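You operate a simulated robot arm through the tools that you are given. There is no shell and no other tool.

Carry out the task below with a simulated robot arm. There is one attempt and no reset: what you move stays moved.

TASK
Top up the small water tank to its line from the tall blue cup.
Fine: close the tank valve first, open it again after the pour; cup back on the small round mat, lid down. Set down upright: tall blue cup. Where these are worked on the way, their far stop is far enough and under half their travel is too little: tank valve.

It is judged by the outcome, as a careful person would: the job done as asked, and still so three seconds after it is handed in. It fails if anything else is knocked over, pushed out of place, dropped, spilled or broken. A push-on lid holds only when it is set on centred and level and pressed home; a screw cap is set on level and turned clockwise until tight.

THE ROBOT
A 6-joint arm with a two-finger gripper, fixed in place. Base frame: the origin is at the foot of the arm, x ahead of it, y to its left, z up; the work surface is at about z = 0.86. Readings come in m, degrees, newtons and seconds.
Its first joint turns from -166.0 to 166.0 degrees. Payload 2.45 kg.
The tool frame sits at the grasp point between the pads (the TCP): z along the fingers, y along the line on which they close. The tips reach 0.02 m beyond it. The gripper opens to 0.14 m. The gripper's body begins 0.168 m behind the TCP.
Orientation is that of the tool frame in the base frame, as a unit quaternion [x, y, z, w]. With the fingers straight down and closing along the base's y, the tool's x points along the base's -x, its y along +y and its z along -z.

THE INTERFACE
- The arm moves only by the tool servo_tool. Its argument "deltas" is a list of rows, each a list of 6 numbers: the shift along the tool's x, y, z in m, then the turn, a rotation vector about the tool's x, y, z in degrees. In form: [[x, y, z, wx, wy, wz], ...]. A call has 1 to 20 rows; each row shifts and turns the commanded pose from where the row before left it, along the tool's axes as they then stand. "claw" is the opening, from 0 (shut) to 1 (fully open), set as the call begins (left out, the last holds). A row lasts 0.2 s, in which the tool goes at most 0.05 m and 8.6 degrees; a call with a longer step from one row to the next is refused whole, and so is a gripper value outside its range. A pose out of reach is approached as far as the arm can. The call stops where the force on the tool passes 90 N (or 10 N more than at its start, if that is more) or the arm is blocked; 0.2 s more then pass. The fingers move at their own pace (about 0.045 m/s each) and stop on an object; they squeeze with about 43 N. The grip force told is the motor's: it shows also when the fingers shut on nothing. Time passes only in rows, and 0.2 s behind the last, so rows that do not move let the fingers close. The reply holds the time, the measured pose of the TCP, the force on the tool along the base axes, the opening and the grip force, in the units named above and with some noise, with the torque about the TCP (base axes, N m) and any sound that the robot's microphone picked up.
- Cameras (640 x 400 px; columns grow to the right, rows downward): "scene" is fixed at [0.2214, 0.65, 1.5541]; the picture's right is [-0.69, -0.72, 0.00], its down [-0.25, 0.24, -0.94] and it looks along [0.68, -0.65, -0.34] (base axes); focal length 336 px, centre (320, 200). "wrist" rides on the gripper at [0.078, 0.011, -0.209] in the tool frame; the picture's right is [-0.14, 0.99, 0.00], its down [-0.92, -0.13, -0.37] and it looks along [-0.37, -0.05, 0.93] (tool axes); focal length 280 px, centre (320, 200). There is no depth. A picture from a camera that has moved, and an enlarged one, comes with that camera's place and axes in the base frame and with its lens.
- capture(camera): a new picture of that camera. No time passes.
- enlarge(camera, box): a new picture of the part [left, top, right, bottom] of that camera's present view, enlarged. No time passes.
- finish_job(): hands the job in; it is judged then, once.

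Nothing tells you positions but the pictures and the camera data. Unless the task says otherwise, let go and move clear before handing in.

The tools are called after "Emit:" as a command line: name --pt "numbers of a row" for each row, then --argument value for the rest, lists and objects as JSON in quotes. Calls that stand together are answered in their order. servo_tool: Moves the arm, as the interface text tells. Its arguments: {"type":"object","properties":{"deltas":{"type":"array","items":{"type":"array","items":{"type":"number"}}},"claw":{"type":"number"}},"required":["deltas"]} The other tools are called the same way: capture (camera) takes a picture; enlarge (camera, box) takes an enlarged picture of a part of a camera's view; finish_job () hands the job in.

At the start:

```text
clock: 0.0
ee_pos: [0.6523, -0.233, 1.3713]
ee_rot: [0.0, 1.0, 0.001, 0.001]
force: [-0.5, 0.2, -0.1]
wrist_torque: [-0.02, 0.02, 0.05]
opening: 0.1399
gripper_force: 0.1
```

scene: 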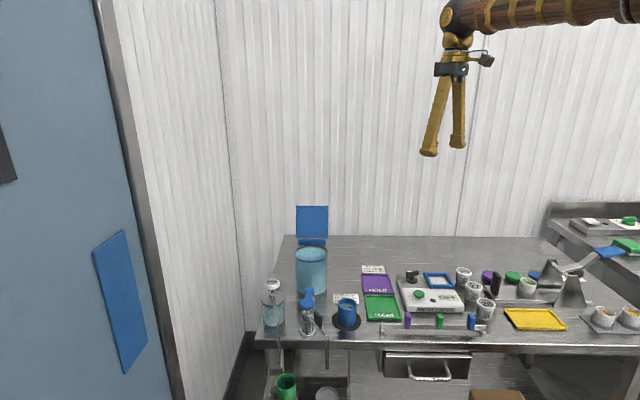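
wrist: 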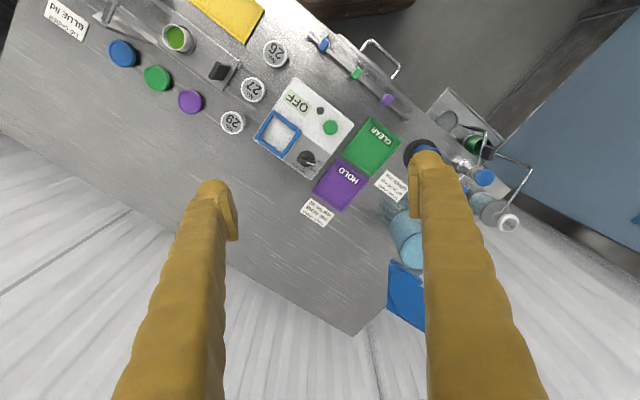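

I see a bench with a blue cup on a round mat, a large blue-lidded tank and some small vessels at the left end of the bench. I'll enlarge those parts before moving anything.

Emit:
enlarge --camera "scene" --box '[240, 190, 400, 290]'

Emit:
enlarge --camera "scene" --box '[240, 270, 400, 370]'

Emit:
enlarge --camera "scene" --box '[360, 250, 520, 350]'

Emit:
enlarge --camera "wrist" --box '[340, 80, 540, 280]'

Emit:
enlarge --camera "scene" --box '[480, 200, 640, 340]'

```text
4.00 times, centred on (320, 240) of scene
camera zoom: at [0.2214, 0.65, 1.5541], right [-0.69, -0.72, 0.0], down [-0.25, 0.24, -0.94], along [0.68, -0.65, -0.34], focal length 1346 px, centre (320, 40)
```

zoom: 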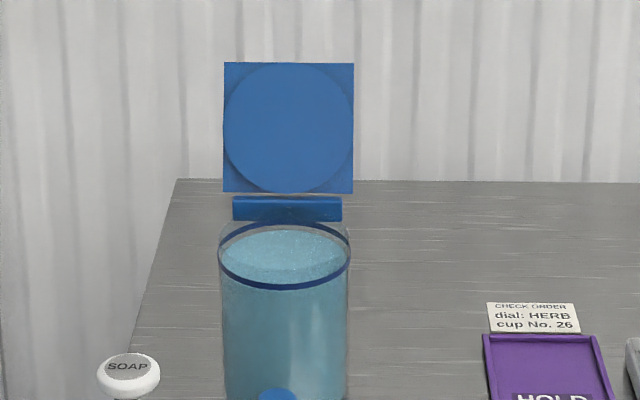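

```text
4.00 times, centred on (320, 320) of scene
camera zoom: at [0.2214, 0.65, 1.5541], right [-0.69, -0.72, 0.0], down [-0.25, 0.24, -0.94], along [0.68, -0.65, -0.34], focal length 1346 px, centre (320, -280)
```

zoom: 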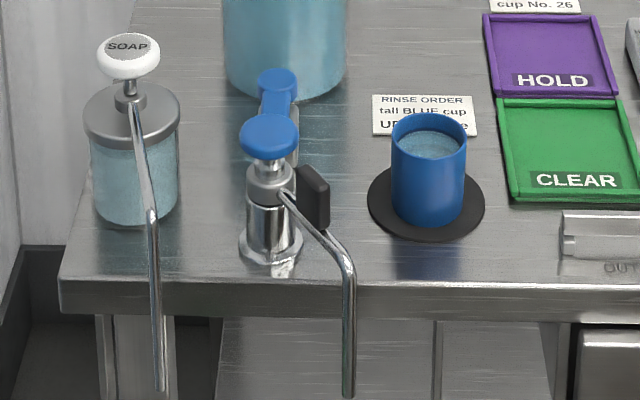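

```text
4.00 times, centred on (440, 300) of scene
camera zoom: at [0.2214, 0.65, 1.5541], right [-0.69, -0.72, 0.0], down [-0.25, 0.24, -0.94], along [0.68, -0.65, -0.34], focal length 1346 px, centre (-160, -200)
```

zoom: 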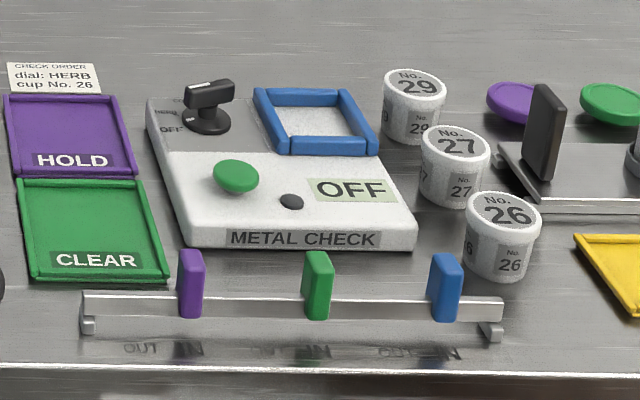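

```text
2.00 times, centred on (440, 180) of wrist
camera zoom: at [0.5736, -0.2206, 1.5798], right [0.14, 0.99, 0.0], down [0.92, -0.13, 0.37], along [0.37, -0.05, -0.93], focal length 561 px, centre (80, 240)
```

zoom: 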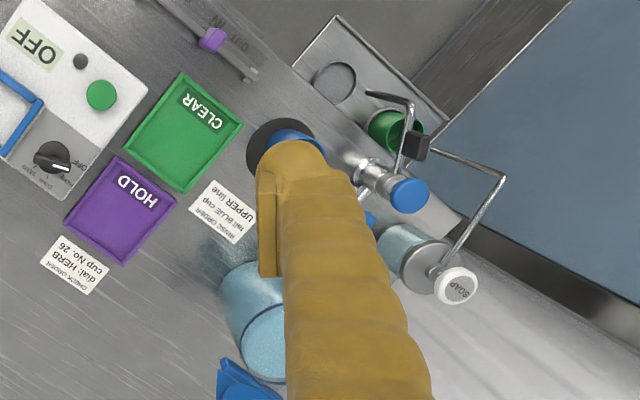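

```text
2.86 times, centred on (560, 270) of scene
camera zoom: at [0.2214, 0.65, 1.5541], right [-0.69, -0.72, 0.0], down [-0.25, 0.24, -0.94], along [0.68, -0.65, -0.34], focal length 961 px, centre (-366, 0)
```

zoom: 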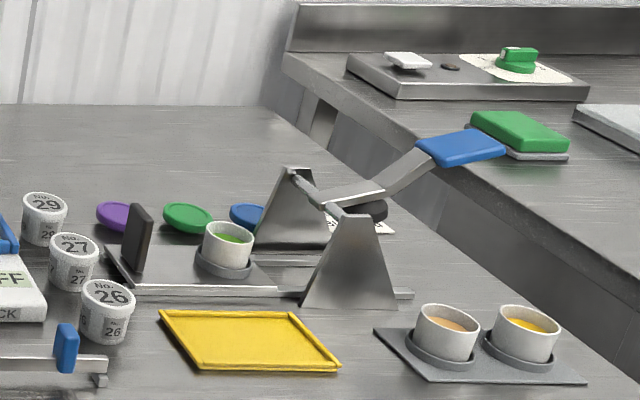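

The cup stands on its mat at about (0.77, 0.01). The clear round tank, with its hinged blue lid open, is at about (0.98, -0.04), and a tap with a black lever stands in front of it. I'll bring the wrist camera over this corner for a closer look, staying high.

Emit:
servo_tool --pt "0 0.045 0.0 0 0 0" --pt "0 0.045 0.02 0 0 0" --pt "0 0.045 0.02 0 0 0" --pt "0 0.045 0.02 0 0 0" --pt "0 0.045 0.02 0 0 0" --pt "0 0.0 0 0 0 0" --claw 1

Emit:
capture --camera "wrist"

Emit:
enlarge --camera "wrist" --box '[220, 60, 420, 260]'

```text
clock: 1.4
ee_pos: [0.6492, -0.0086, 1.2884]
ee_rot: [0.001, 1.0, 0.0, 0.0]
force: [-0.5, 0.2, -0.3]
wrist_torque: [0.0, -0.02, 0.02]
opening: 0.1402
gripper_force: 0.0
```

```text
taken
camera wrist: at [0.5727, 0.0042, 1.4974], right [0.14, 0.99, 0.0], down [0.92, -0.13, 0.37], along [0.37, -0.05, -0.93], focal length 280 px, centre (320, 200)
```

wrist: 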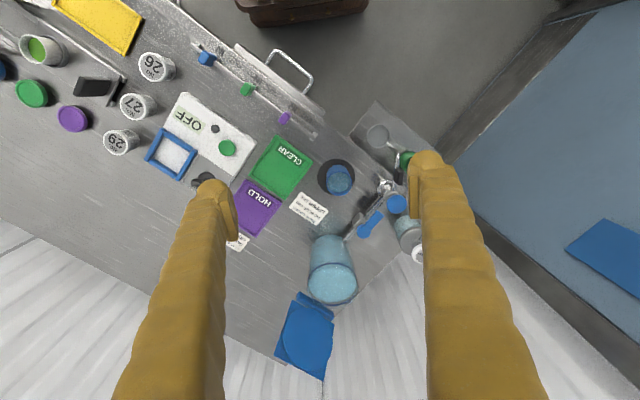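

```text
2.00 times, centred on (320, 160) of wrist
camera zoom: at [0.5727, 0.0042, 1.4974], right [0.14, 0.99, 0.0], down [0.92, -0.13, 0.37], along [0.37, -0.05, -0.93], focal length 561 px, centre (320, 280)
```

zoom: 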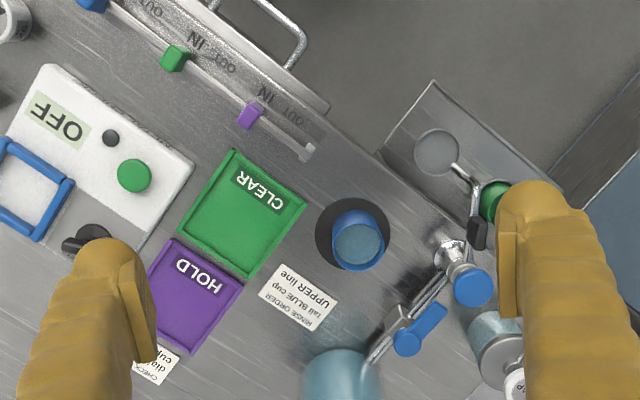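

A pipe runs from the tank to the tap, with a blue lever valve lying along it, so the valve is probably open. I'll look more closely at the lever and the tank's lines.

Emit:
enlarge --camera "wrist" --box '[340, 180, 420, 260]'

Emit:
enlarge --camera "wrist" --box '[280, 220, 380, 320]'

Emit:
enlarge --camera "scene" --box '[285, 240, 345, 300]'

Emit:
enlarge --camera "scene" --box '[290, 280, 340, 340]'

Emit:
enlarge --camera "scene" --box '[320, 290, 370, 330]'

```text
5.00 times, centred on (380, 220) of wrist
camera zoom: at [0.5727, 0.0042, 1.4974], right [0.14, 0.99, 0.0], down [0.92, -0.13, 0.37], along [0.37, -0.05, -0.93], focal length 1402 px, centre (20, 100)
```

zoom: 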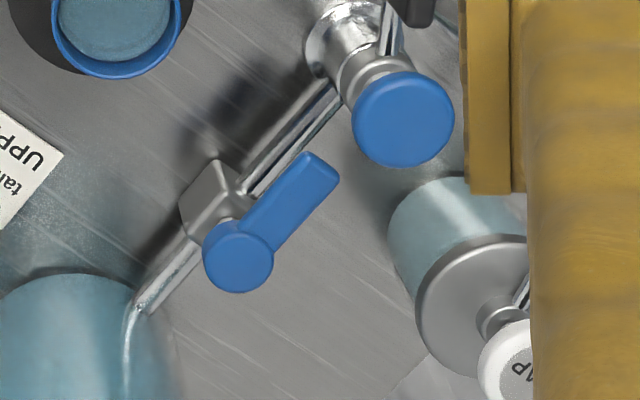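

```text
4.00 times, centred on (330, 270) of wrist
camera zoom: at [0.5727, 0.0042, 1.4974], right [0.14, 0.99, 0.0], down [0.92, -0.13, 0.37], along [0.37, -0.05, -0.93], focal length 1122 px, centre (280, -80)
```

zoom: 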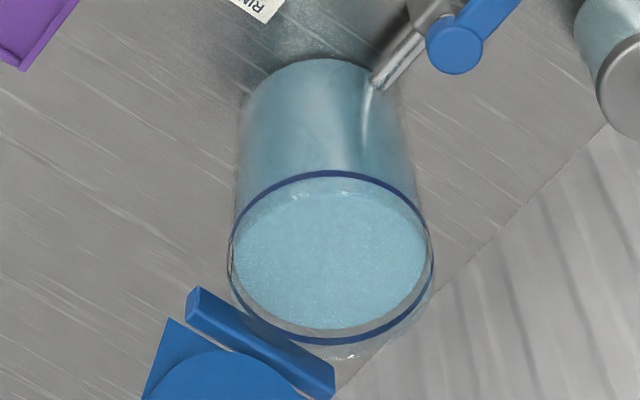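

```text
6.67 times, centred on (315, 270) of scene
camera zoom: at [0.2214, 0.65, 1.5541], right [-0.69, -0.72, 0.0], down [-0.25, 0.24, -0.94], along [0.68, -0.65, -0.34], focal length 2243 px, centre (353, -267)
```

zoom: 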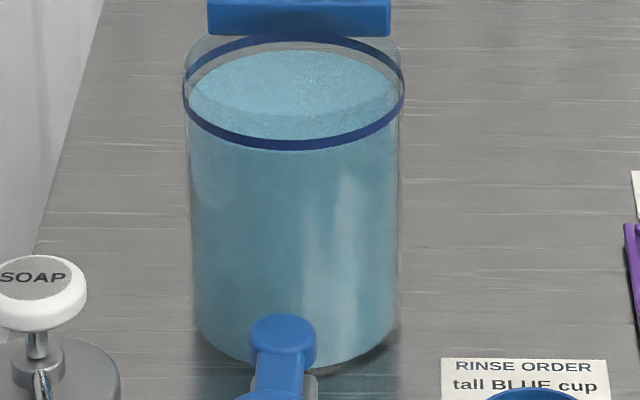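

```text
6.67 times, centred on (315, 310) of scene
camera zoom: at [0.2214, 0.65, 1.5541], right [-0.69, -0.72, 0.0], down [-0.25, 0.24, -0.94], along [0.68, -0.65, -0.34], focal length 2243 px, centre (353, -533)
```

zoom: 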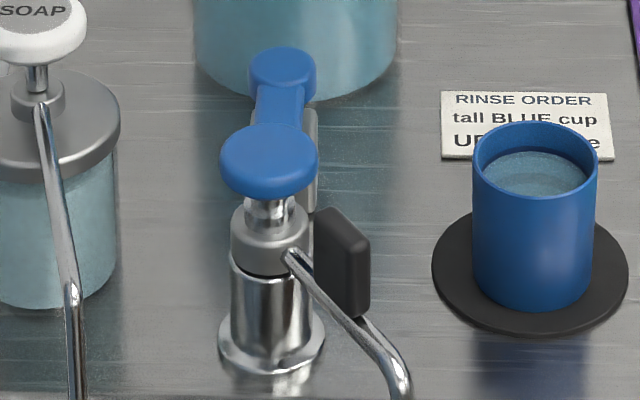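

```text
10.00 times, centred on (345, 310) of scene
camera zoom: at [0.2214, 0.65, 1.5541], right [-0.69, -0.72, 0.0], down [-0.25, 0.24, -0.94], along [0.68, -0.65, -0.34], focal length 3365 px, centre (70, -900)
```

zoom: 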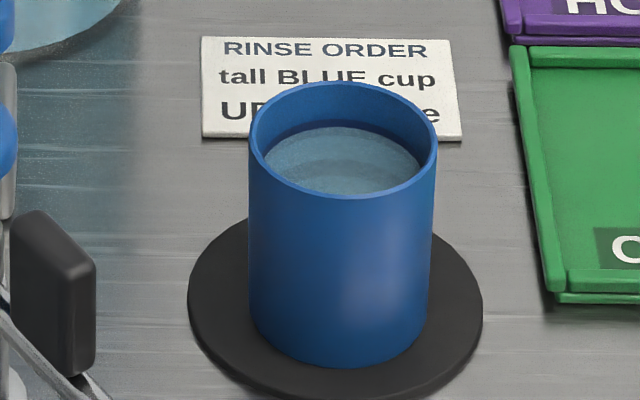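

The valve pivot is near (0.887, 0.061, 0.93) and its lever points toward the tap, in line with the pipe, so it's open. I'll move above the lever, yaw 45° so the fingers straddle it, then check the picture.

Emit:
servo_tool --pt "-0.043 0.0186 0 0 0 0" --pt "-0.043 0.0186 0 0 0 0" --pt "-0.043 0.0186 0 0 0 0" --pt "-0.043 0.0186 0 0 0 0" --pt "-0.043 0.0186 0 0 0 0" --pt "0 0 0 0 0 7.5" --pt "0 0 0 0 0 7.5" --pt "0 0 0 0 0 7.5" --pt "0 0 0 0 0 7.5" --pt "0 0 0 0 0 7.5" --pt "0 0 0 0 0 7.5" --pt "0 0 0.04 0 0 0" --pt "0 0 0.04 0 0 0" --pt "0 0 0.04 0 0 0" --pt "0 0 0.04 0 0 0" --pt "0 0 0 0 0 0" --claw 0.5

Emit:
capture --camera "wrist"

Emit:
capture --camera "scene"

```text
clock: 4.8
ee_pos: [0.8681, 0.0855, 1.1314]
ee_rot: [0.383, 0.924, -0.001, -0.001]
force: [0.1, -0.3, -0.1]
wrist_torque: [-0.03, -0.03, -0.02]
opening: 0.0698
gripper_force: 0.0
```

```text
taken
camera wrist: at [0.819, 0.1492, 1.3406], right [0.8, 0.6, 0.0], down [0.56, -0.74, 0.37], along [0.22, -0.29, -0.93], focal length 280 px, centre (320, 200)
```

wrist: 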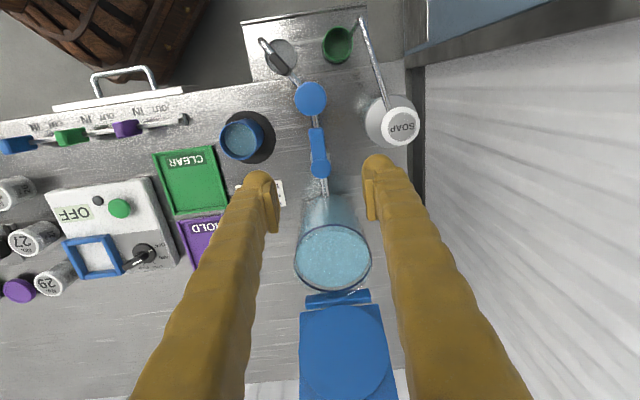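

```text
taken
```

scene: 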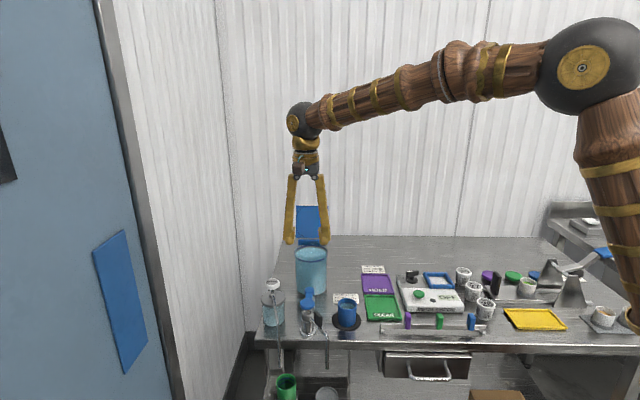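

The picture confirms the lever, with its pivot at (0.886, 0.062) and its tip at (0.845, 0.106). I'll go down around it, staying above the pipe, and close gently.

Emit:
servo_tool --pt "0.0085 -0.004 0.03 0 0 0" --pt "0 0 0.045 0 0 0" --pt "0 0 0.045 0 0 0" --pt "0 0 0.04 0 0 0" --pt "0 0 0.025 0 0 0" --pt "0 0 0.015 0 0 0" --pt "0 0 0.002 0 0 0"

Emit:
capture --camera "wrist"

Emit:
enlarge --camera "scene" --box '[260, 250, 360, 340]'

```text
clock: 6.4
ee_pos: [0.8605, 0.0874, 0.93]
ee_rot: [0.383, 0.924, 0.0, -0.001]
force: [0.0, 0.1, 0.5]
wrist_torque: [-0.01, -0.02, 0.01]
opening: 0.07
gripper_force: 0.1
```

```text
taken
camera wrist: at [0.8128, 0.1519, 1.1389], right [0.8, 0.6, 0.0], down [0.56, -0.74, 0.37], along [0.22, -0.29, -0.93], focal length 280 px, centre (320, 200)
```

wrist: 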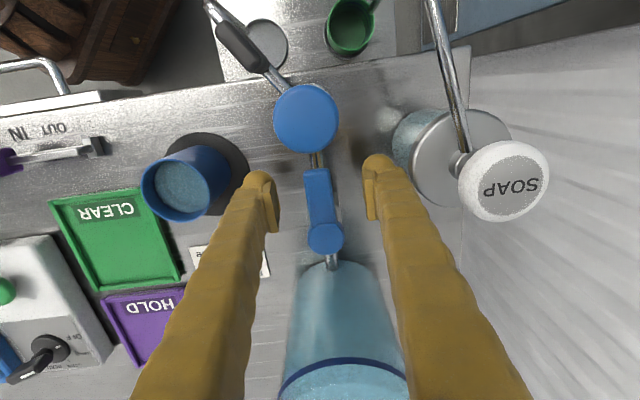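

```text
4.44 times, centred on (310, 295) of scene
camera zoom: at [0.2214, 0.65, 1.5541], right [-0.69, -0.72, 0.0], down [-0.25, 0.24, -0.94], along [0.68, -0.65, -0.34], focal length 1495 px, centre (364, -222)
```

zoom: 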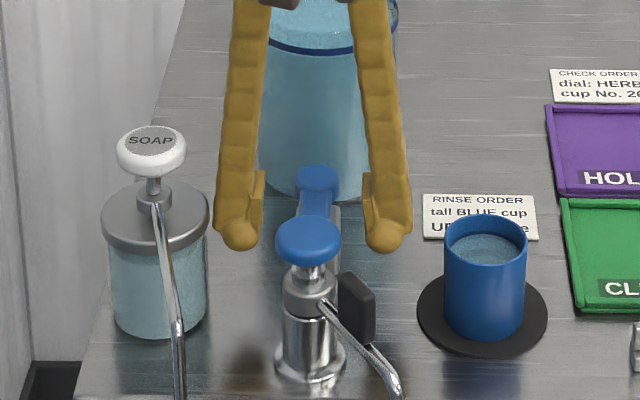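

The lever sits centred between the pads, so I'll close on it.

Emit:
servo_tool --pt "0 0 0 0 0 0" --pt "0 0 0 0 0 0" --pt "0 0 0 0 0 0" --pt "0 0 0 0 0 0" --pt "0 0 0 0 0 0" --claw 0.1

Emit:
capture --camera "wrist"

```text
clock: 7.6
ee_pos: [0.8598, 0.0874, 0.9289]
ee_rot: [0.382, 0.924, 0.0, -0.001]
force: [-6.8, -5.2, 1.0]
wrist_torque: [-0.08, 0.01, -0.03]
opening: 0.0206
gripper_force: 43.8
```

```text
taken
camera wrist: at [0.8127, 0.1516, 1.139], right [0.8, 0.6, 0.0], down [0.56, -0.74, 0.37], along [0.22, -0.29, -0.93], focal length 280 px, centre (320, 200)
```

wrist: 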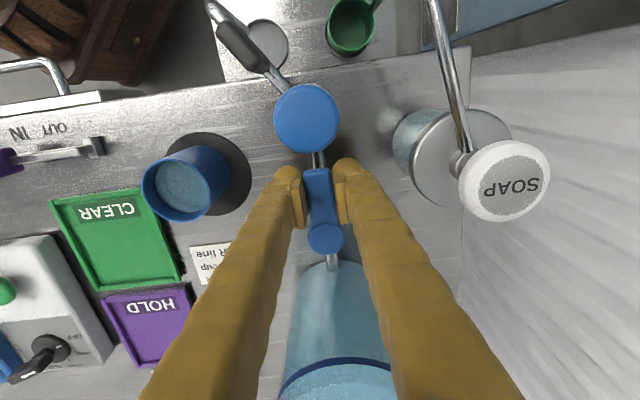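

I have the lever gripped. I'll try a small clockwise turn about the pivot first, to see whether it moves freely that way.

Emit:
servo_tool --pt "-0.0001 0.0031 0 0 0 5" --pt "-0.0001 0.0031 0 0 0 5" --pt "-0.0001 0.0031 0 0 0 5"

```text
clock: 8.4
ee_pos: [0.8656, 0.092, 0.9295]
ee_rot: [0.501, 0.865, -0.001, 0.0]
force: [-22.4, -56.4, -1.3]
wrist_torque: [0.08, -0.14, 1.68]
opening: 0.0443
gripper_force: 23.0
```

The lever resists and twists the fingers open, so clockwise is against its stop. I'll undo that and try counter-clockwise.

Emit:
servo_tool --pt "-0.0001 -0.0031 0 0 0 -5" --pt "-0.0001 -0.0031 0 0 0 -5" --pt "-0.0001 -0.0031 0 0 0 -5" --pt "0 0 0 0 0 0" --pt "0 0 0 0 0 0"

Emit:
capture --camera "wrist"

```text
clock: 9.6
ee_pos: [0.8586, 0.0901, 0.9295]
ee_rot: [0.383, 0.924, -0.001, 0.001]
force: [-8.1, -1.5, 0.9]
wrist_torque: [0.04, 0.04, -0.01]
opening: 0.0213
gripper_force: 18.0
```

```text
taken
camera wrist: at [0.8107, 0.1531, 1.1389], right [0.8, 0.6, 0.0], down [0.56, -0.74, 0.37], along [0.22, -0.29, -0.93], focal length 280 px, centre (320, 200)
```

wrist: 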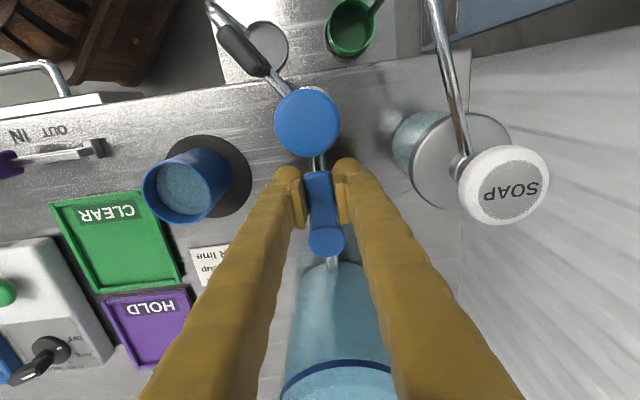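

Emit:
servo_tool --pt "-0.0001 -0.0032 0 0 0 -5" --pt "-0.0001 -0.0032 0 0 0 -5" --pt "-0.0001 -0.0032 0 0 0 -5" --pt "0 0 0 0 0 0"

Emit:
capture --camera "wrist"

```text
clock: 10.6
ee_pos: [0.853, 0.0791, 0.9282]
ee_rot: [0.258, 0.966, 0.0, -0.001]
force: [-6.2, 2.6, -5.5]
wrist_torque: [0.06, 0.04, 0.0]
opening: 0.0195
gripper_force: 44.3
```

```text
taken
camera wrist: at [0.7904, 0.13, 1.1373], right [0.61, 0.79, 0.0], down [0.73, -0.57, 0.37], along [0.29, -0.23, -0.93], focal length 280 px, centre (320, 200)
```

wrist: 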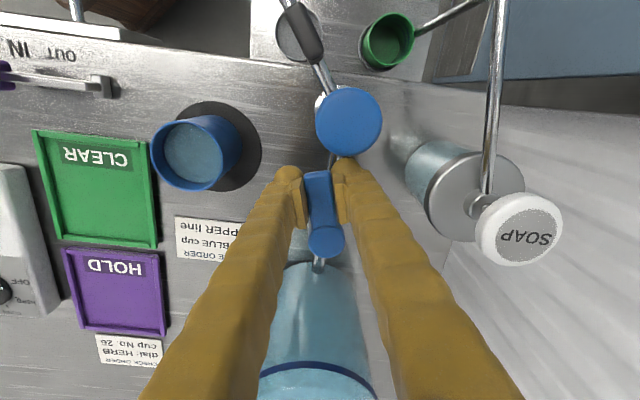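

Counter-clockwise moves freely. I'll carry on round in that direction to its far stop.

Emit:
servo_tool --pt "-0.0001 -0.0032 0 0 0 -5" --pt "-0.0001 -0.0032 0 0 0 -5" --pt "-0.0001 -0.0032 0 0 0 -5" --pt "-0.0001 -0.0032 0 0 0 -5" --pt "-0.0001 -0.0032 0 0 0 -5" --pt "-0.0001 -0.0032 0 0 0 -5" --pt "-0.0001 -0.0032 0 0 0 -5" --pt "-0.0001 -0.0032 0 0 0 -5" --pt "-0.0001 -0.0032 0 0 0 -5" --pt "0 0 0 0 0 0"

```text
clock: 12.8
ee_pos: [0.846, 0.0513, 0.9278]
ee_rot: [-0.13, 0.991, 0.0, -0.002]
force: [-14.9, -40.3, -37.2]
wrist_torque: [-0.09, 0.41, -1.46]
opening: 0.0202
gripper_force: 44.4
```

Emit:
capture --camera "wrist"

Emit:
enlarge --camera "scene" --box '[260, 250, 360, 340]'

```text
taken
camera wrist: at [0.7695, 0.0433, 1.1372], right [-0.12, 0.99, 0.0], down [0.92, 0.12, 0.37], along [0.36, 0.05, -0.93], focal length 280 px, centre (320, 200)
```

wrist: 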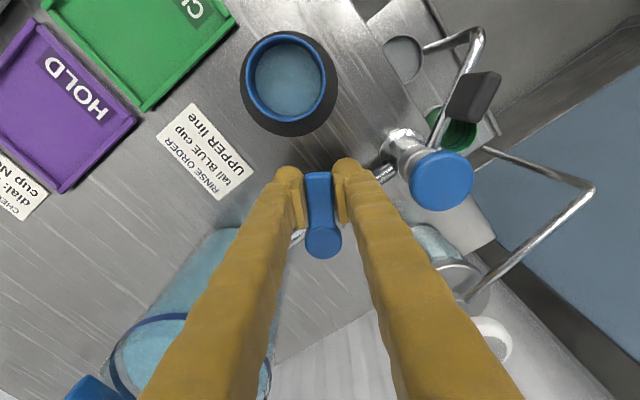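

```text
4.44 times, centred on (310, 295) of scene
camera zoom: at [0.2214, 0.65, 1.5541], right [-0.69, -0.72, 0.0], down [-0.25, 0.24, -0.94], along [0.68, -0.65, -0.34], focal length 1495 px, centre (364, -222)
```

zoom: 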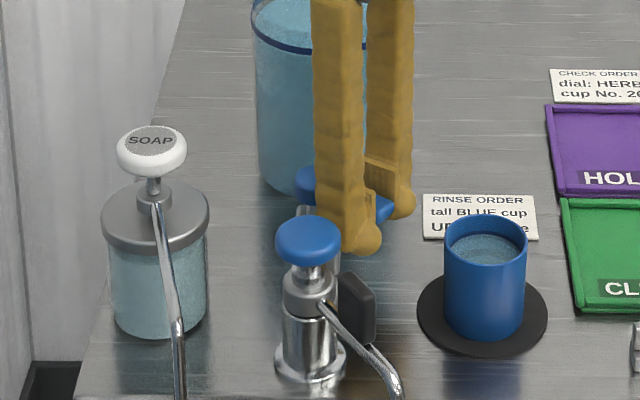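

The lever has followed to about 60°, and the load looks like a mismatch between my assumed pivot and the true arc. I'll shift a few millimetres to relax it before going on.

Emit:
servo_tool --pt "0 -0.003 0.0005 0 0 0" --pt "0 0 0 0 0 0"

```text
clock: 13.4
ee_pos: [0.8485, 0.0516, 0.9271]
ee_rot: [-0.131, 0.991, 0.0, 0.0]
force: [-25.2, -7.4, -34.1]
wrist_torque: [-0.1, 0.51, -0.17]
opening: 0.0191
gripper_force: 44.0
```

Emit:
servo_tool --pt "0.003 0 0.002 0 0 0" --pt "0 0 0 0 0 0"

```text
clock: 14.0
ee_pos: [0.8477, 0.0493, 0.927]
ee_rot: [-0.13, 0.991, -0.001, 0.002]
force: [22.8, 7.6, -5.7]
wrist_torque: [0.1, -0.16, 0.0]
opening: 0.0185
gripper_force: 44.2
```

The load is mostly gone; fitting the arc puts the pivot at about (0.887, 0.060). I'll do the last 30° with the corrected radius.

Emit:
servo_tool --pt "-0.0016 -0.0035 0 0 0 -5" --pt "-0.0001 -0.0035 0 0 0 -5" --pt "-0.0001 -0.0035 0 0 0 -5" --pt "-0.0001 -0.0035 0 0 0 -5" --pt "0 0 0 0 0 0"

```text
clock: 15.2
ee_pos: [0.8537, 0.037, 0.9263]
ee_rot: [-0.301, 0.954, -0.001, 0.001]
force: [26.8, 4.1, 9.4]
wrist_torque: [0.1, -0.29, -0.56]
opening: 0.0181
gripper_force: 43.2
```

Emit:
servo_tool --pt "-0.0011 -0.0035 0 0 0 -5" --pt "-0.0001 -0.0035 0 0 0 -5" --pt "0 0 0 0 0 0"

Emit:
capture --camera "wrist"

```text
clock: 16.0
ee_pos: [0.8561, 0.0316, 0.9266]
ee_rot: [-0.382, 0.924, -0.001, 0.001]
force: [23.0, -25.9, 21.3]
wrist_torque: [0.04, -0.36, -1.31]
opening: 0.0179
gripper_force: 43.3
```

```text
taken
camera wrist: at [0.795, -0.0152, 1.1353], right [-0.6, 0.8, 0.0], down [0.74, 0.56, 0.37], along [0.3, 0.22, -0.93], focal length 280 px, centre (320, 200)
```

wrist: 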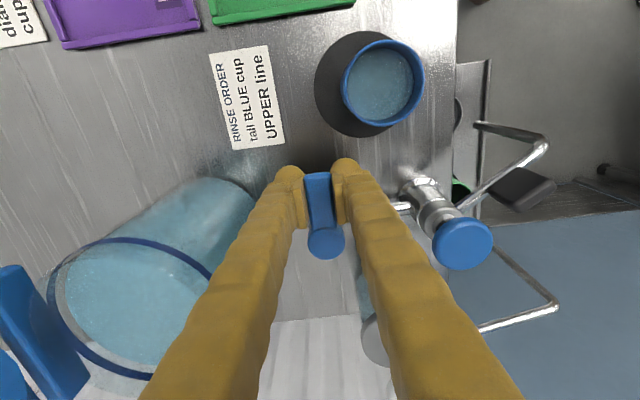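

The lever now stands square across the pipe, so the valve is closed. I'll let go, rise clear and check it.

Emit:
servo_tool --pt "0 0 0 0 0 0" --pt "0 0 0 0 0 0" --pt "0 0 0 0 0 0" --pt "0 0 -0.03 0 0 0" --pt "0 0 -0.05 0 0 0" --pt "0 0 -0.05 0 0 0" --pt "0 0 -0.05 0 0 0" --pt "0 0 -0.05 0 0 0" --pt "0 0 0 0 0 0" --claw 0.4

Emit:
capture --camera "wrist"

Emit:
enlarge --camera "scene" --box '[260, 200, 390, 340]'

```text
clock: 18.0
ee_pos: [0.8576, 0.0301, 1.1554]
ee_rot: [-0.383, 0.924, -0.001, 0.0]
force: [0.1, 0.5, -0.2]
wrist_torque: [-0.03, 0.01, -0.04]
opening: 0.0563
gripper_force: 0.1
```

```text
taken
camera wrist: at [0.795, -0.0157, 1.3647], right [-0.6, 0.8, 0.0], down [0.74, 0.56, 0.37], along [0.29, 0.22, -0.93], focal length 280 px, centre (320, 200)
```

wrist: 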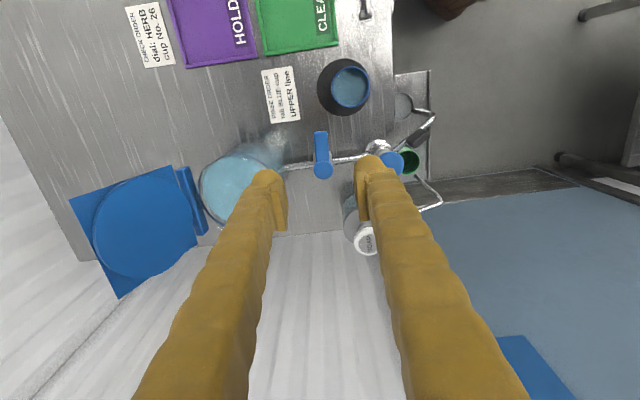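

```text
2.86 times, centred on (325, 270) of scene
camera zoom: at [0.2214, 0.65, 1.5541], right [-0.69, -0.72, 0.0], down [-0.25, 0.24, -0.94], along [0.68, -0.65, -0.34], focal length 961 px, centre (306, 0)
```

zoom: 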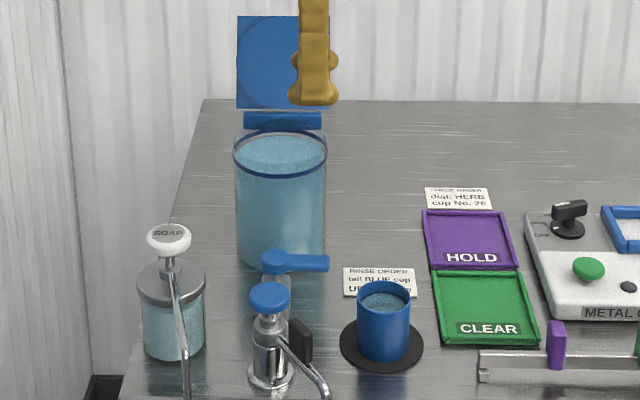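

The valve lever now sits across the pipe. Next I'll pull back from the tank and turn the gripper so the camera is on top, ready for a side approach to the cup.

Emit:
servo_tool --pt "0.0304 0.0262 0 0 0 0" --pt "0.0304 0.0262 0 0 0 0" --pt "0.0304 0.0262 0 0 0 0" --pt "0.0304 0.0262 0 0 0 0" --pt "0.0304 0.0262 0 0 0 0" --pt "0 0 0 0 0 0" --claw 0.75

Emit:
servo_tool --pt "0 0 0 0 0 -8.4375" --pt "0 0 0 0 0 -8.4375" --pt "0 0 0 0 0 -8.4375" --pt "0 0 0 0 0 -8.4375" --pt "0 0 0 0 0 -8.4375" --pt "0 0 0 0 0 -8.4375" --pt "0 0 0 0 0 -8.4375" --pt "0 0 0 0 0 -8.4375" --pt "0 0 0 0 0 -8.4375" --pt "0 0 0 0 0 -8.4375" --pt "0 0 0 0 0 -8.4375" --pt "0 0 0 0 0 -8.4375" --pt "0 0 0 0 0 -8.4375" --pt "0 0 0 0 0 -8.4375" --pt "0 0 0 0 0 -8.4375" --pt "0 0 0 0 0 -8.4375" --pt "0 0 0 0 0 0"

Emit:
capture --camera "wrist"

Emit:
capture --camera "scene"

```text
clock: 19.4
ee_pos: [0.6559, 0.0154, 1.1557]
ee_rot: [-0.383, 0.924, 0.0, 0.0]
force: [0.6, 0.2, 0.3]
wrist_torque: [-0.01, -0.02, -0.02]
opening: 0.1051
gripper_force: 0.2
```

```text
clock: 23.0
ee_pos: [0.6576, 0.0189, 1.1559]
ee_rot: [0.999, -0.049, 0.0, 0.002]
force: [-0.7, -0.6, -0.4]
wrist_torque: [0.02, 0.0, 0.0]
opening: 0.105
gripper_force: 0.0
out of reach, approached as far as the arm can: row 16
```

```text
taken
camera wrist: at [0.735, 0.0011, 1.3655], right [-0.24, -0.97, 0.0], down [-0.9, 0.22, 0.37], along [-0.36, 0.08, -0.93], focal length 280 px, centre (320, 200)
```

wrist: 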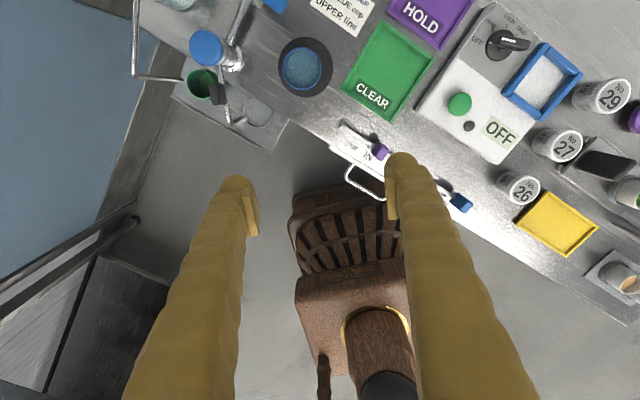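

```text
taken
```

scene: 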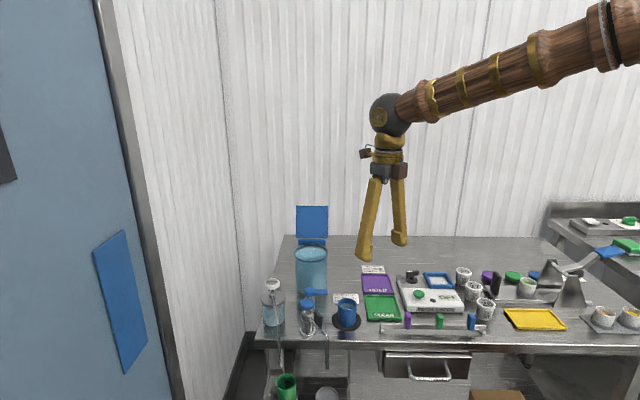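

The wrist roll has stopped at a joint limit about 6° short. I'll back off to a heading of about -10° and then pitch the gripper up so it points forward and 30° down.

Emit:
servo_tool --pt "0 0 0 0 0 5" --pt "0 0 0 0 0 5" --pt "0 0 0 0 0 0"

Emit:
servo_tool --pt "0 0 0 0 7.5 0" --pt "0 0 0 0 7.5 0" --pt "0 0 0 0 7.5 0" --pt "0 0 0 0 7.5 0" --pt "0 0 0 0 7.5 0" --pt "0 0 0 0 7.5 0" --pt "0 0 0 0 7.5 0" --pt "0 0 0 0 7.5 0" --pt "0 0 0 0 0 0"

Emit:
capture --camera "wrist"

Emit:
capture --camera "scene"

```text
clock: 23.8
ee_pos: [0.6583, 0.0182, 1.1559]
ee_rot: [0.991, -0.137, 0.0, 0.001]
force: [-0.1, -0.3, 0.4]
wrist_torque: [-0.01, -0.03, -0.04]
opening: 0.1048
gripper_force: 0.0
```

```text
clock: 25.8
ee_pos: [0.6583, 0.0169, 1.156]
ee_rot: [0.858, -0.118, 0.495, 0.07]
force: [-0.4, -0.6, -0.6]
wrist_torque: [-0.02, 0.02, 0.04]
opening: 0.1049
gripper_force: 0.1
```

```text
taken
camera wrist: at [0.5183, 0.0468, 1.3287], right [-0.33, -0.94, -0.12], down [-0.72, 0.33, -0.61], along [0.61, -0.12, -0.78], focal length 280 px, centre (320, 200)
```

wrist: 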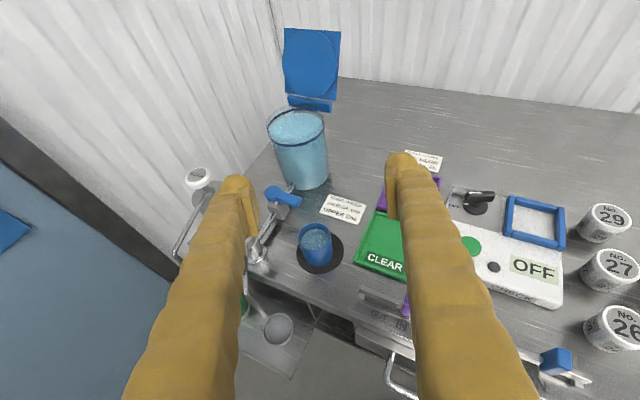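

```text
taken
```

scene: 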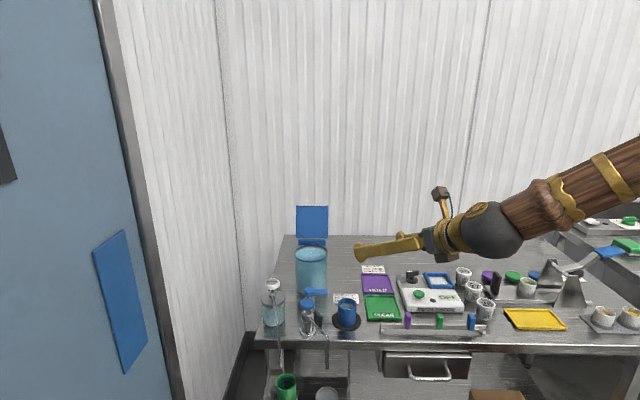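

The gripper now points forward and 30° down, heading about -16°, with the cup near (0.766, 0.016). I'll go to a pre-grasp point behind it in line with the fingers.

Emit:
servo_tool --pt "-0.0342 -0.0056 0.0179 0 0 0" --pt "-0.0342 -0.0056 0.0179 0 0 0" --pt "-0.0342 -0.0056 0.0179 0 0 0" --pt "-0.0342 -0.0056 0.0179 0 0 0" --pt "-0.0342 -0.0056 0.0179 0 0 0" --pt "0 0 0 0 0 0" --claw 0.64

Emit:
capture --camera "wrist"

Emit:
enlarge --camera "scene" --box '[280, 230, 480, 360]'

```text
clock: 27.2
ee_pos: [0.6916, 0.0561, 0.9794]
ee_rot: [0.858, -0.119, 0.494, 0.071]
force: [0.1, 0.4, -0.1]
wrist_torque: [-0.01, 0.0, 0.02]
opening: 0.0894
gripper_force: 0.0
out of reach, approached as far as the arm can: row 4, 5
```

```text
taken
camera wrist: at [0.5537, 0.0845, 1.1516], right [-0.34, -0.93, -0.12], down [-0.72, 0.33, -0.61], along [0.61, -0.12, -0.78], focal length 280 px, centre (320, 200)
```

wrist: 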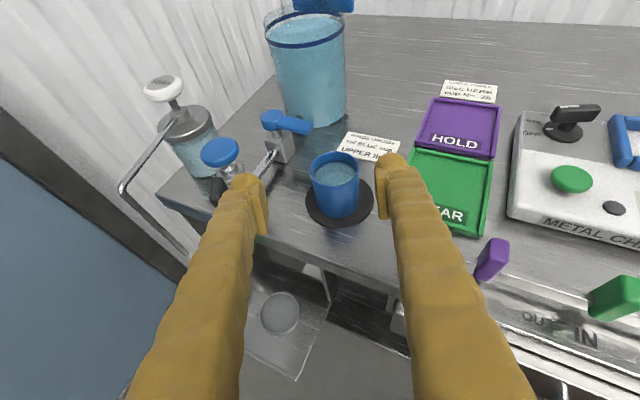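

```text
3.08 times, centred on (380, 295) of scene
camera zoom: at [0.2214, 0.65, 1.5541], right [-0.69, -0.72, 0.0], down [-0.25, 0.24, -0.94], along [0.68, -0.65, -0.34], focal length 1035 px, centre (135, -92)
```

zoom: 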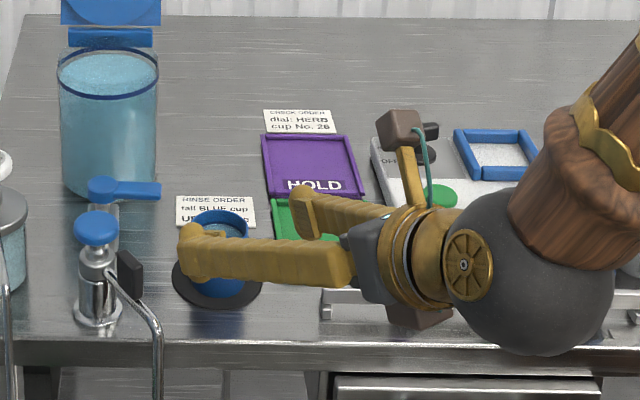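

The arm stopped a little short because that point is too near its base, but it's usable. I'll line up laterally with the cup, lower, and come forward part-way.

Emit:
servo_tool --pt "-0.005 0.0189 0.012 0 0 0" --pt "-0.012 0 0.02 0 0 0" --pt "-0.012 0 0.02 0 0 0" --pt "0 0 0 0 0 0"

Emit:
capture --camera "wrist"

Emit:
enlarge --camera "scene" --box '[280, 230, 480, 360]'

```text
clock: 28.2
ee_pos: [0.7239, 0.0314, 0.9316]
ee_rot: [0.858, -0.117, 0.496, 0.069]
force: [0.2, -0.1, -0.1]
wrist_torque: [0.01, -0.02, 0.01]
opening: 0.0895
gripper_force: 0.0
out of reach, approached as far as the arm can: row 1
```

```text
taken
camera wrist: at [0.5843, 0.0602, 1.1046], right [-0.33, -0.94, -0.12], down [-0.72, 0.33, -0.61], along [0.61, -0.12, -0.78], focal length 280 px, centre (320, 200)
```

wrist: 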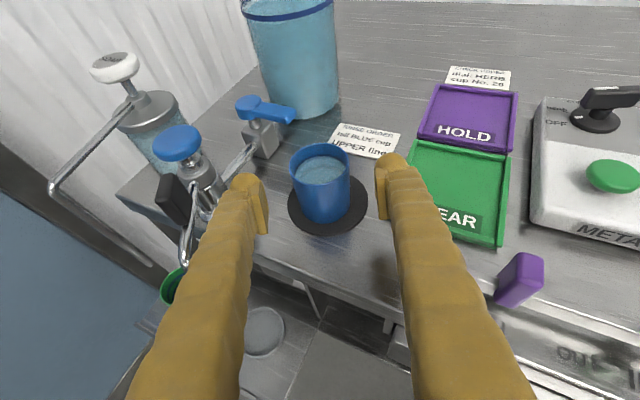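

```text
3.08 times, centred on (380, 295) of scene
camera zoom: at [0.2214, 0.65, 1.5541], right [-0.69, -0.72, 0.0], down [-0.25, 0.24, -0.94], along [0.68, -0.65, -0.34], focal length 1035 px, centre (135, -92)
```

zoom: 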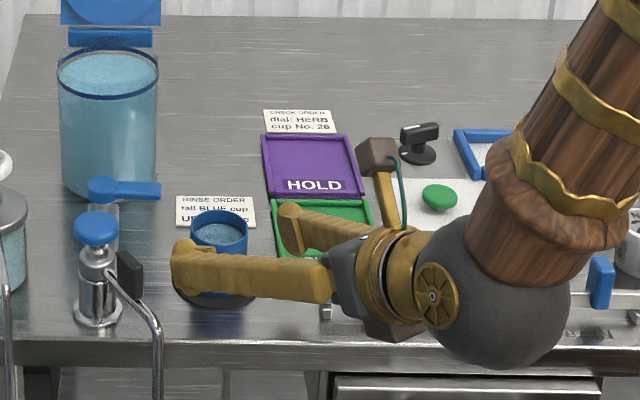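

The cup is centred between the fingers, and about 5.5 cm of approach remains. I'll advance and close on it.

Emit:
servo_tool --pt "-0.002 0.0025 0.014 0 0 0" --pt "-0.002 0 0.014 0 0 0" --pt "-0.002 0 0.014 0 0 0" --pt "-0.001 0 0.013 0 0 0" --pt "0 0 0 0 0 0"

Emit:
capture --camera "wrist"

Emit:
enlarge --camera "scene" --box '[300, 260, 420, 340]'

```text
clock: 29.4
ee_pos: [0.7639, 0.0189, 0.8991]
ee_rot: [0.857, -0.118, 0.496, 0.07]
force: [-0.5, 0.3, 0.3]
wrist_torque: [0.02, 0.03, 0.0]
opening: 0.0895
gripper_force: 0.0
```

```text
taken
camera wrist: at [0.625, 0.0483, 1.0717], right [-0.34, -0.94, -0.12], down [-0.72, 0.33, -0.61], along [0.61, -0.12, -0.78], focal length 280 px, centre (320, 200)
```

wrist: 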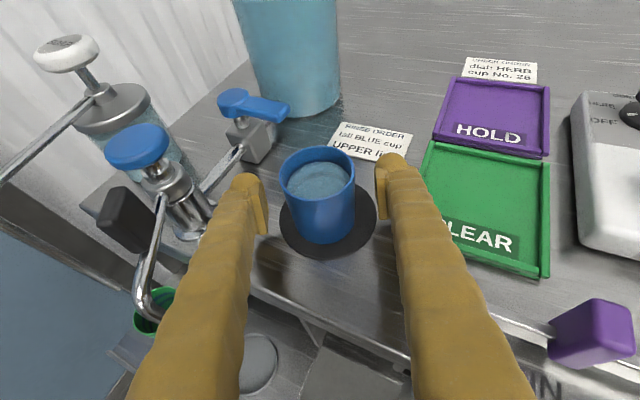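

```text
5.00 times, centred on (360, 300) of scene
camera zoom: at [0.2214, 0.65, 1.5541], right [-0.69, -0.72, 0.0], down [-0.25, 0.24, -0.94], along [0.68, -0.65, -0.34], focal length 1682 px, centre (120, -300)
```

zoom: 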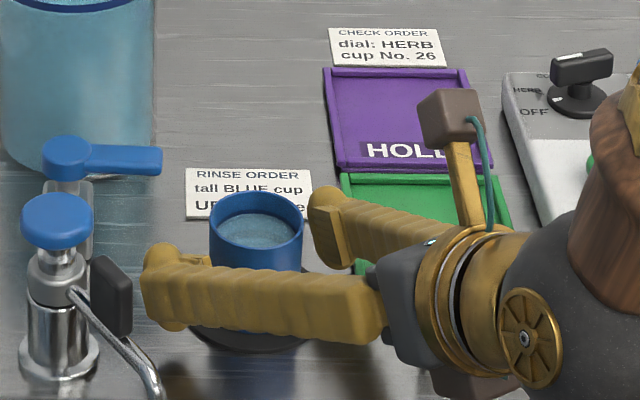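

TCP is on the cup's axis. I'll close the fingers.

Emit:
servo_tool --pt "0 0 0 0 0 0" --pt "0 0 0 0 0 0" --pt "0 0 0 0 0 0" --pt "0 0 0 0 0 0" --pt "0 0 0 0 0 0" --claw 0.3

Emit:
capture --camera "wrist"

```text
clock: 30.6
ee_pos: [0.7642, 0.0179, 0.9002]
ee_rot: [0.857, -0.118, 0.496, 0.07]
force: [0.3, -1.7, 0.6]
wrist_torque: [-0.07, -0.01, -0.01]
opening: 0.053
gripper_force: 43.4
```

```text
taken
camera wrist: at [0.6249, 0.0483, 1.0717], right [-0.34, -0.93, -0.12], down [-0.72, 0.33, -0.61], along [0.61, -0.12, -0.78], focal length 280 px, centre (320, 200)
```

wrist: 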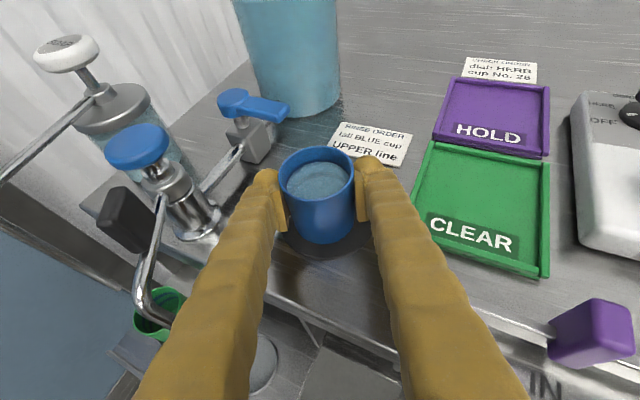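

The cup is firmly gripped (opening 0.053). I'll lift it straight up, slowly.

Emit:
servo_tool --pt "0.0043 0 -0.0025 0 0 0" --pt "0.0087 0 -0.005 0 0 0" --pt "0.013 0 -0.0075 0 0 0" --pt "0.0173 0 -0.01 0 0 0" --pt "0.0173 0 -0.01 0 0 0" --pt "0.0173 0 -0.01 0 0 0" --pt "0.0173 0 -0.01 0 0 0" --pt "0.0173 0 -0.01 0 0 0" --pt "0.0173 0 -0.01 0 0 0" --pt "0.0173 0 -0.01 0 0 0" --pt "0.0173 0 -0.01 0 0 0" --pt "0.0087 0 -0.005 0 0 0" --pt "0 0 0 0 0 0"

Emit:
capture --camera "wrist"

Emit:
capture --camera "scene"

```text
clock: 33.4
ee_pos: [0.763, 0.0183, 1.1007]
ee_rot: [0.858, -0.118, 0.496, 0.07]
force: [0.0, 0.2, -2.5]
wrist_torque: [0.0, 0.02, -0.01]
opening: 0.0539
gripper_force: 42.9
```

```text
taken
camera wrist: at [0.6243, 0.0476, 1.2728], right [-0.33, -0.94, -0.12], down [-0.72, 0.33, -0.61], along [0.61, -0.12, -0.78], focal length 280 px, centre (320, 200)
```

wrist: 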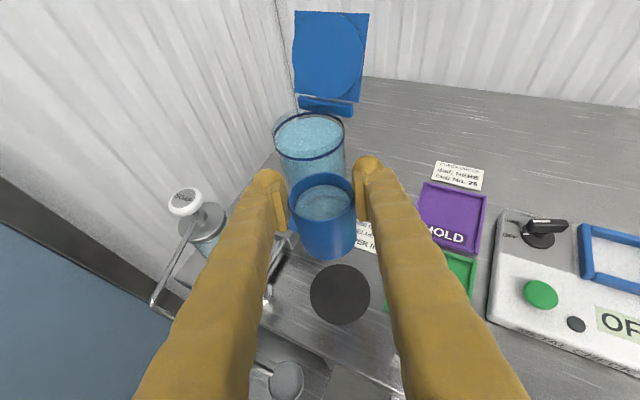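

```text
taken
```

scene: 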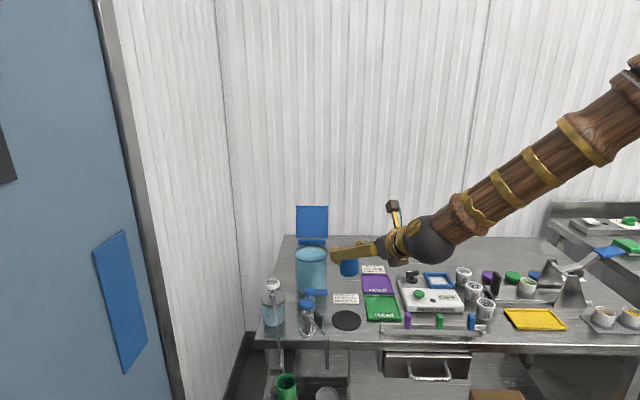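

The cup is lifted level. I refine the tank centre to about (0.980, -0.027), with its ring line at z ≈ 0.985. I'll carry the cup level to the tank's left side.

Emit:
servo_tool --pt "0.0055 -0.0038 0.0096 0 0 0" --pt "0.01105 -0.00754 0.01913 0 0 0" --pt "0.01105 -0.00754 0.01913 0 0 0" --pt "0.01105 -0.00754 0.01913 0 0 0" --pt "0.01105 -0.00754 0.01913 0 0 0" --pt "0.01105 -0.00754 0.01913 0 0 0" --pt "0.01105 -0.00754 0.01913 0 0 0" --pt "0.01105 -0.00754 0.01913 0 0 0" --pt "0.01105 -0.00754 0.01913 0 0 0" --pt "0.0083 -0.0057 0.0143 0 0 0" --pt "0.0055 -0.0038 0.0096 0 0 0" --pt "0.0028 -0.0019 0.0048 0 0 0" --pt "0 0 0 0 0 0"

Emit:
capture --camera "wrist"

Emit:
capture --camera "scene"

Emit:
enlarge --camera "scene" --box '[270, 200, 370, 300]'

```text
clock: 36.2
ee_pos: [0.9978, 0.0293, 1.1006]
ee_rot: [0.857, -0.117, 0.497, 0.069]
force: [-0.2, -0.2, -0.9]
wrist_torque: [0.02, -0.02, 0.02]
opening: 0.0538
gripper_force: 43.1
```

```text
taken
camera wrist: at [0.8576, 0.0586, 1.272], right [-0.34, -0.94, -0.12], down [-0.72, 0.33, -0.61], along [0.61, -0.12, -0.78], focal length 280 px, centre (320, 200)
```

wrist: 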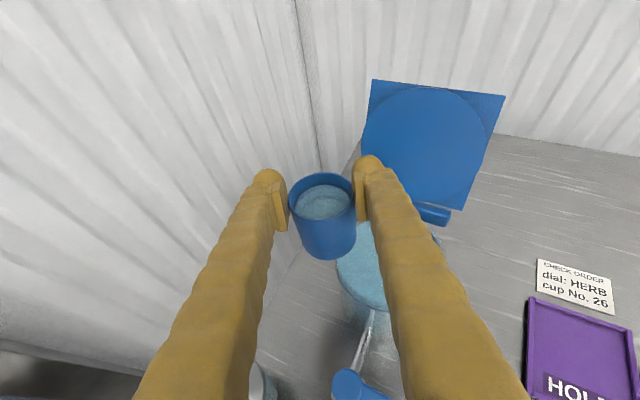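

```text
taken
```

scene: 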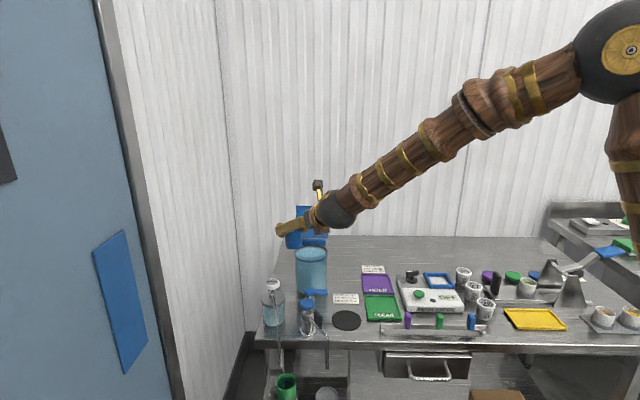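

```text
4.00 times, centred on (320, 250) of scene
camera zoom: at [0.2214, 0.65, 1.5541], right [-0.69, -0.72, 0.0], down [-0.25, 0.24, -0.94], along [0.68, -0.65, -0.34], focal length 1346 px, centre (320, 0)
```

zoom: 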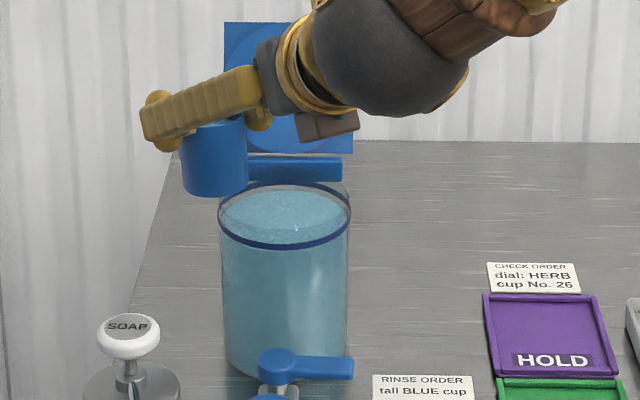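

The cup is beside the tank with its pouring lip facing the opening. I'll lower slightly, tilt to 20°, short of pouring, and take a baseline view of the water against the line.

Emit:
servo_tool --pt "-0.0108 0 0.00625 0 0 0" --pt "-0.0109 0 0.00625 0 0 0" --pt "0 0 0 2 0 3.464" --pt "0 0 0 2 0 3.464" --pt "0 0 0 2 0 3.464" --pt "0 0 0 2 0 3.464" --pt "0 0 0 2 0 3.464" --pt "0 0 0 0 0 0"

Emit:
capture --camera "wrist"

Emit:
enlarge --camera "scene" --box '[285, 230, 345, 267.5]'

```text
clock: 38.0
ee_pos: [0.9973, 0.0306, 1.0769]
ee_rot: [0.832, -0.202, 0.51, -0.081]
force: [1.5, -6.8, 31.5]
wrist_torque: [-0.83, -0.37, -0.03]
opening: 0.054
gripper_force: 42.7
```

```text
taken
camera wrist: at [0.8414, 0.0035, 1.2349], right [-0.31, -0.84, -0.45], down [-0.66, 0.53, -0.54], along [0.69, 0.13, -0.72], focal length 280 px, centre (320, 200)
```

wrist: 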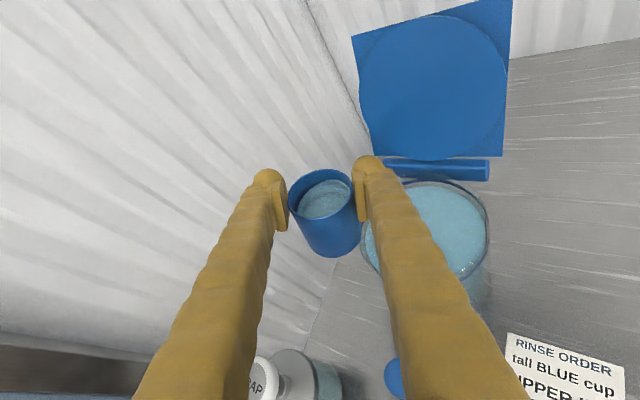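

```text
10.67 times, centred on (315, 249) of scene
camera zoom: at [0.2214, 0.65, 1.5541], right [-0.69, -0.72, 0.0], down [-0.25, 0.24, -0.94], along [0.68, -0.65, -0.34], focal length 3589 px, centre (373, -320)
```

zoom: 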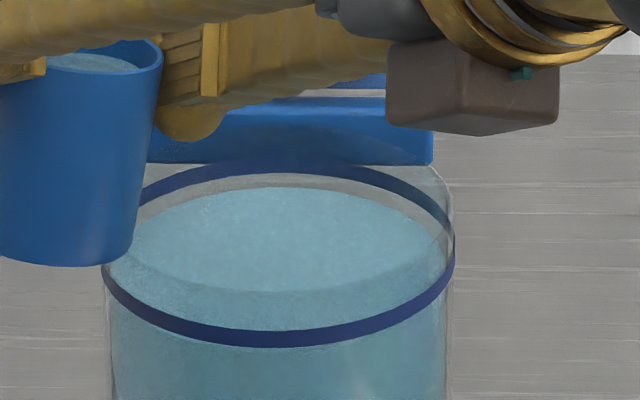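

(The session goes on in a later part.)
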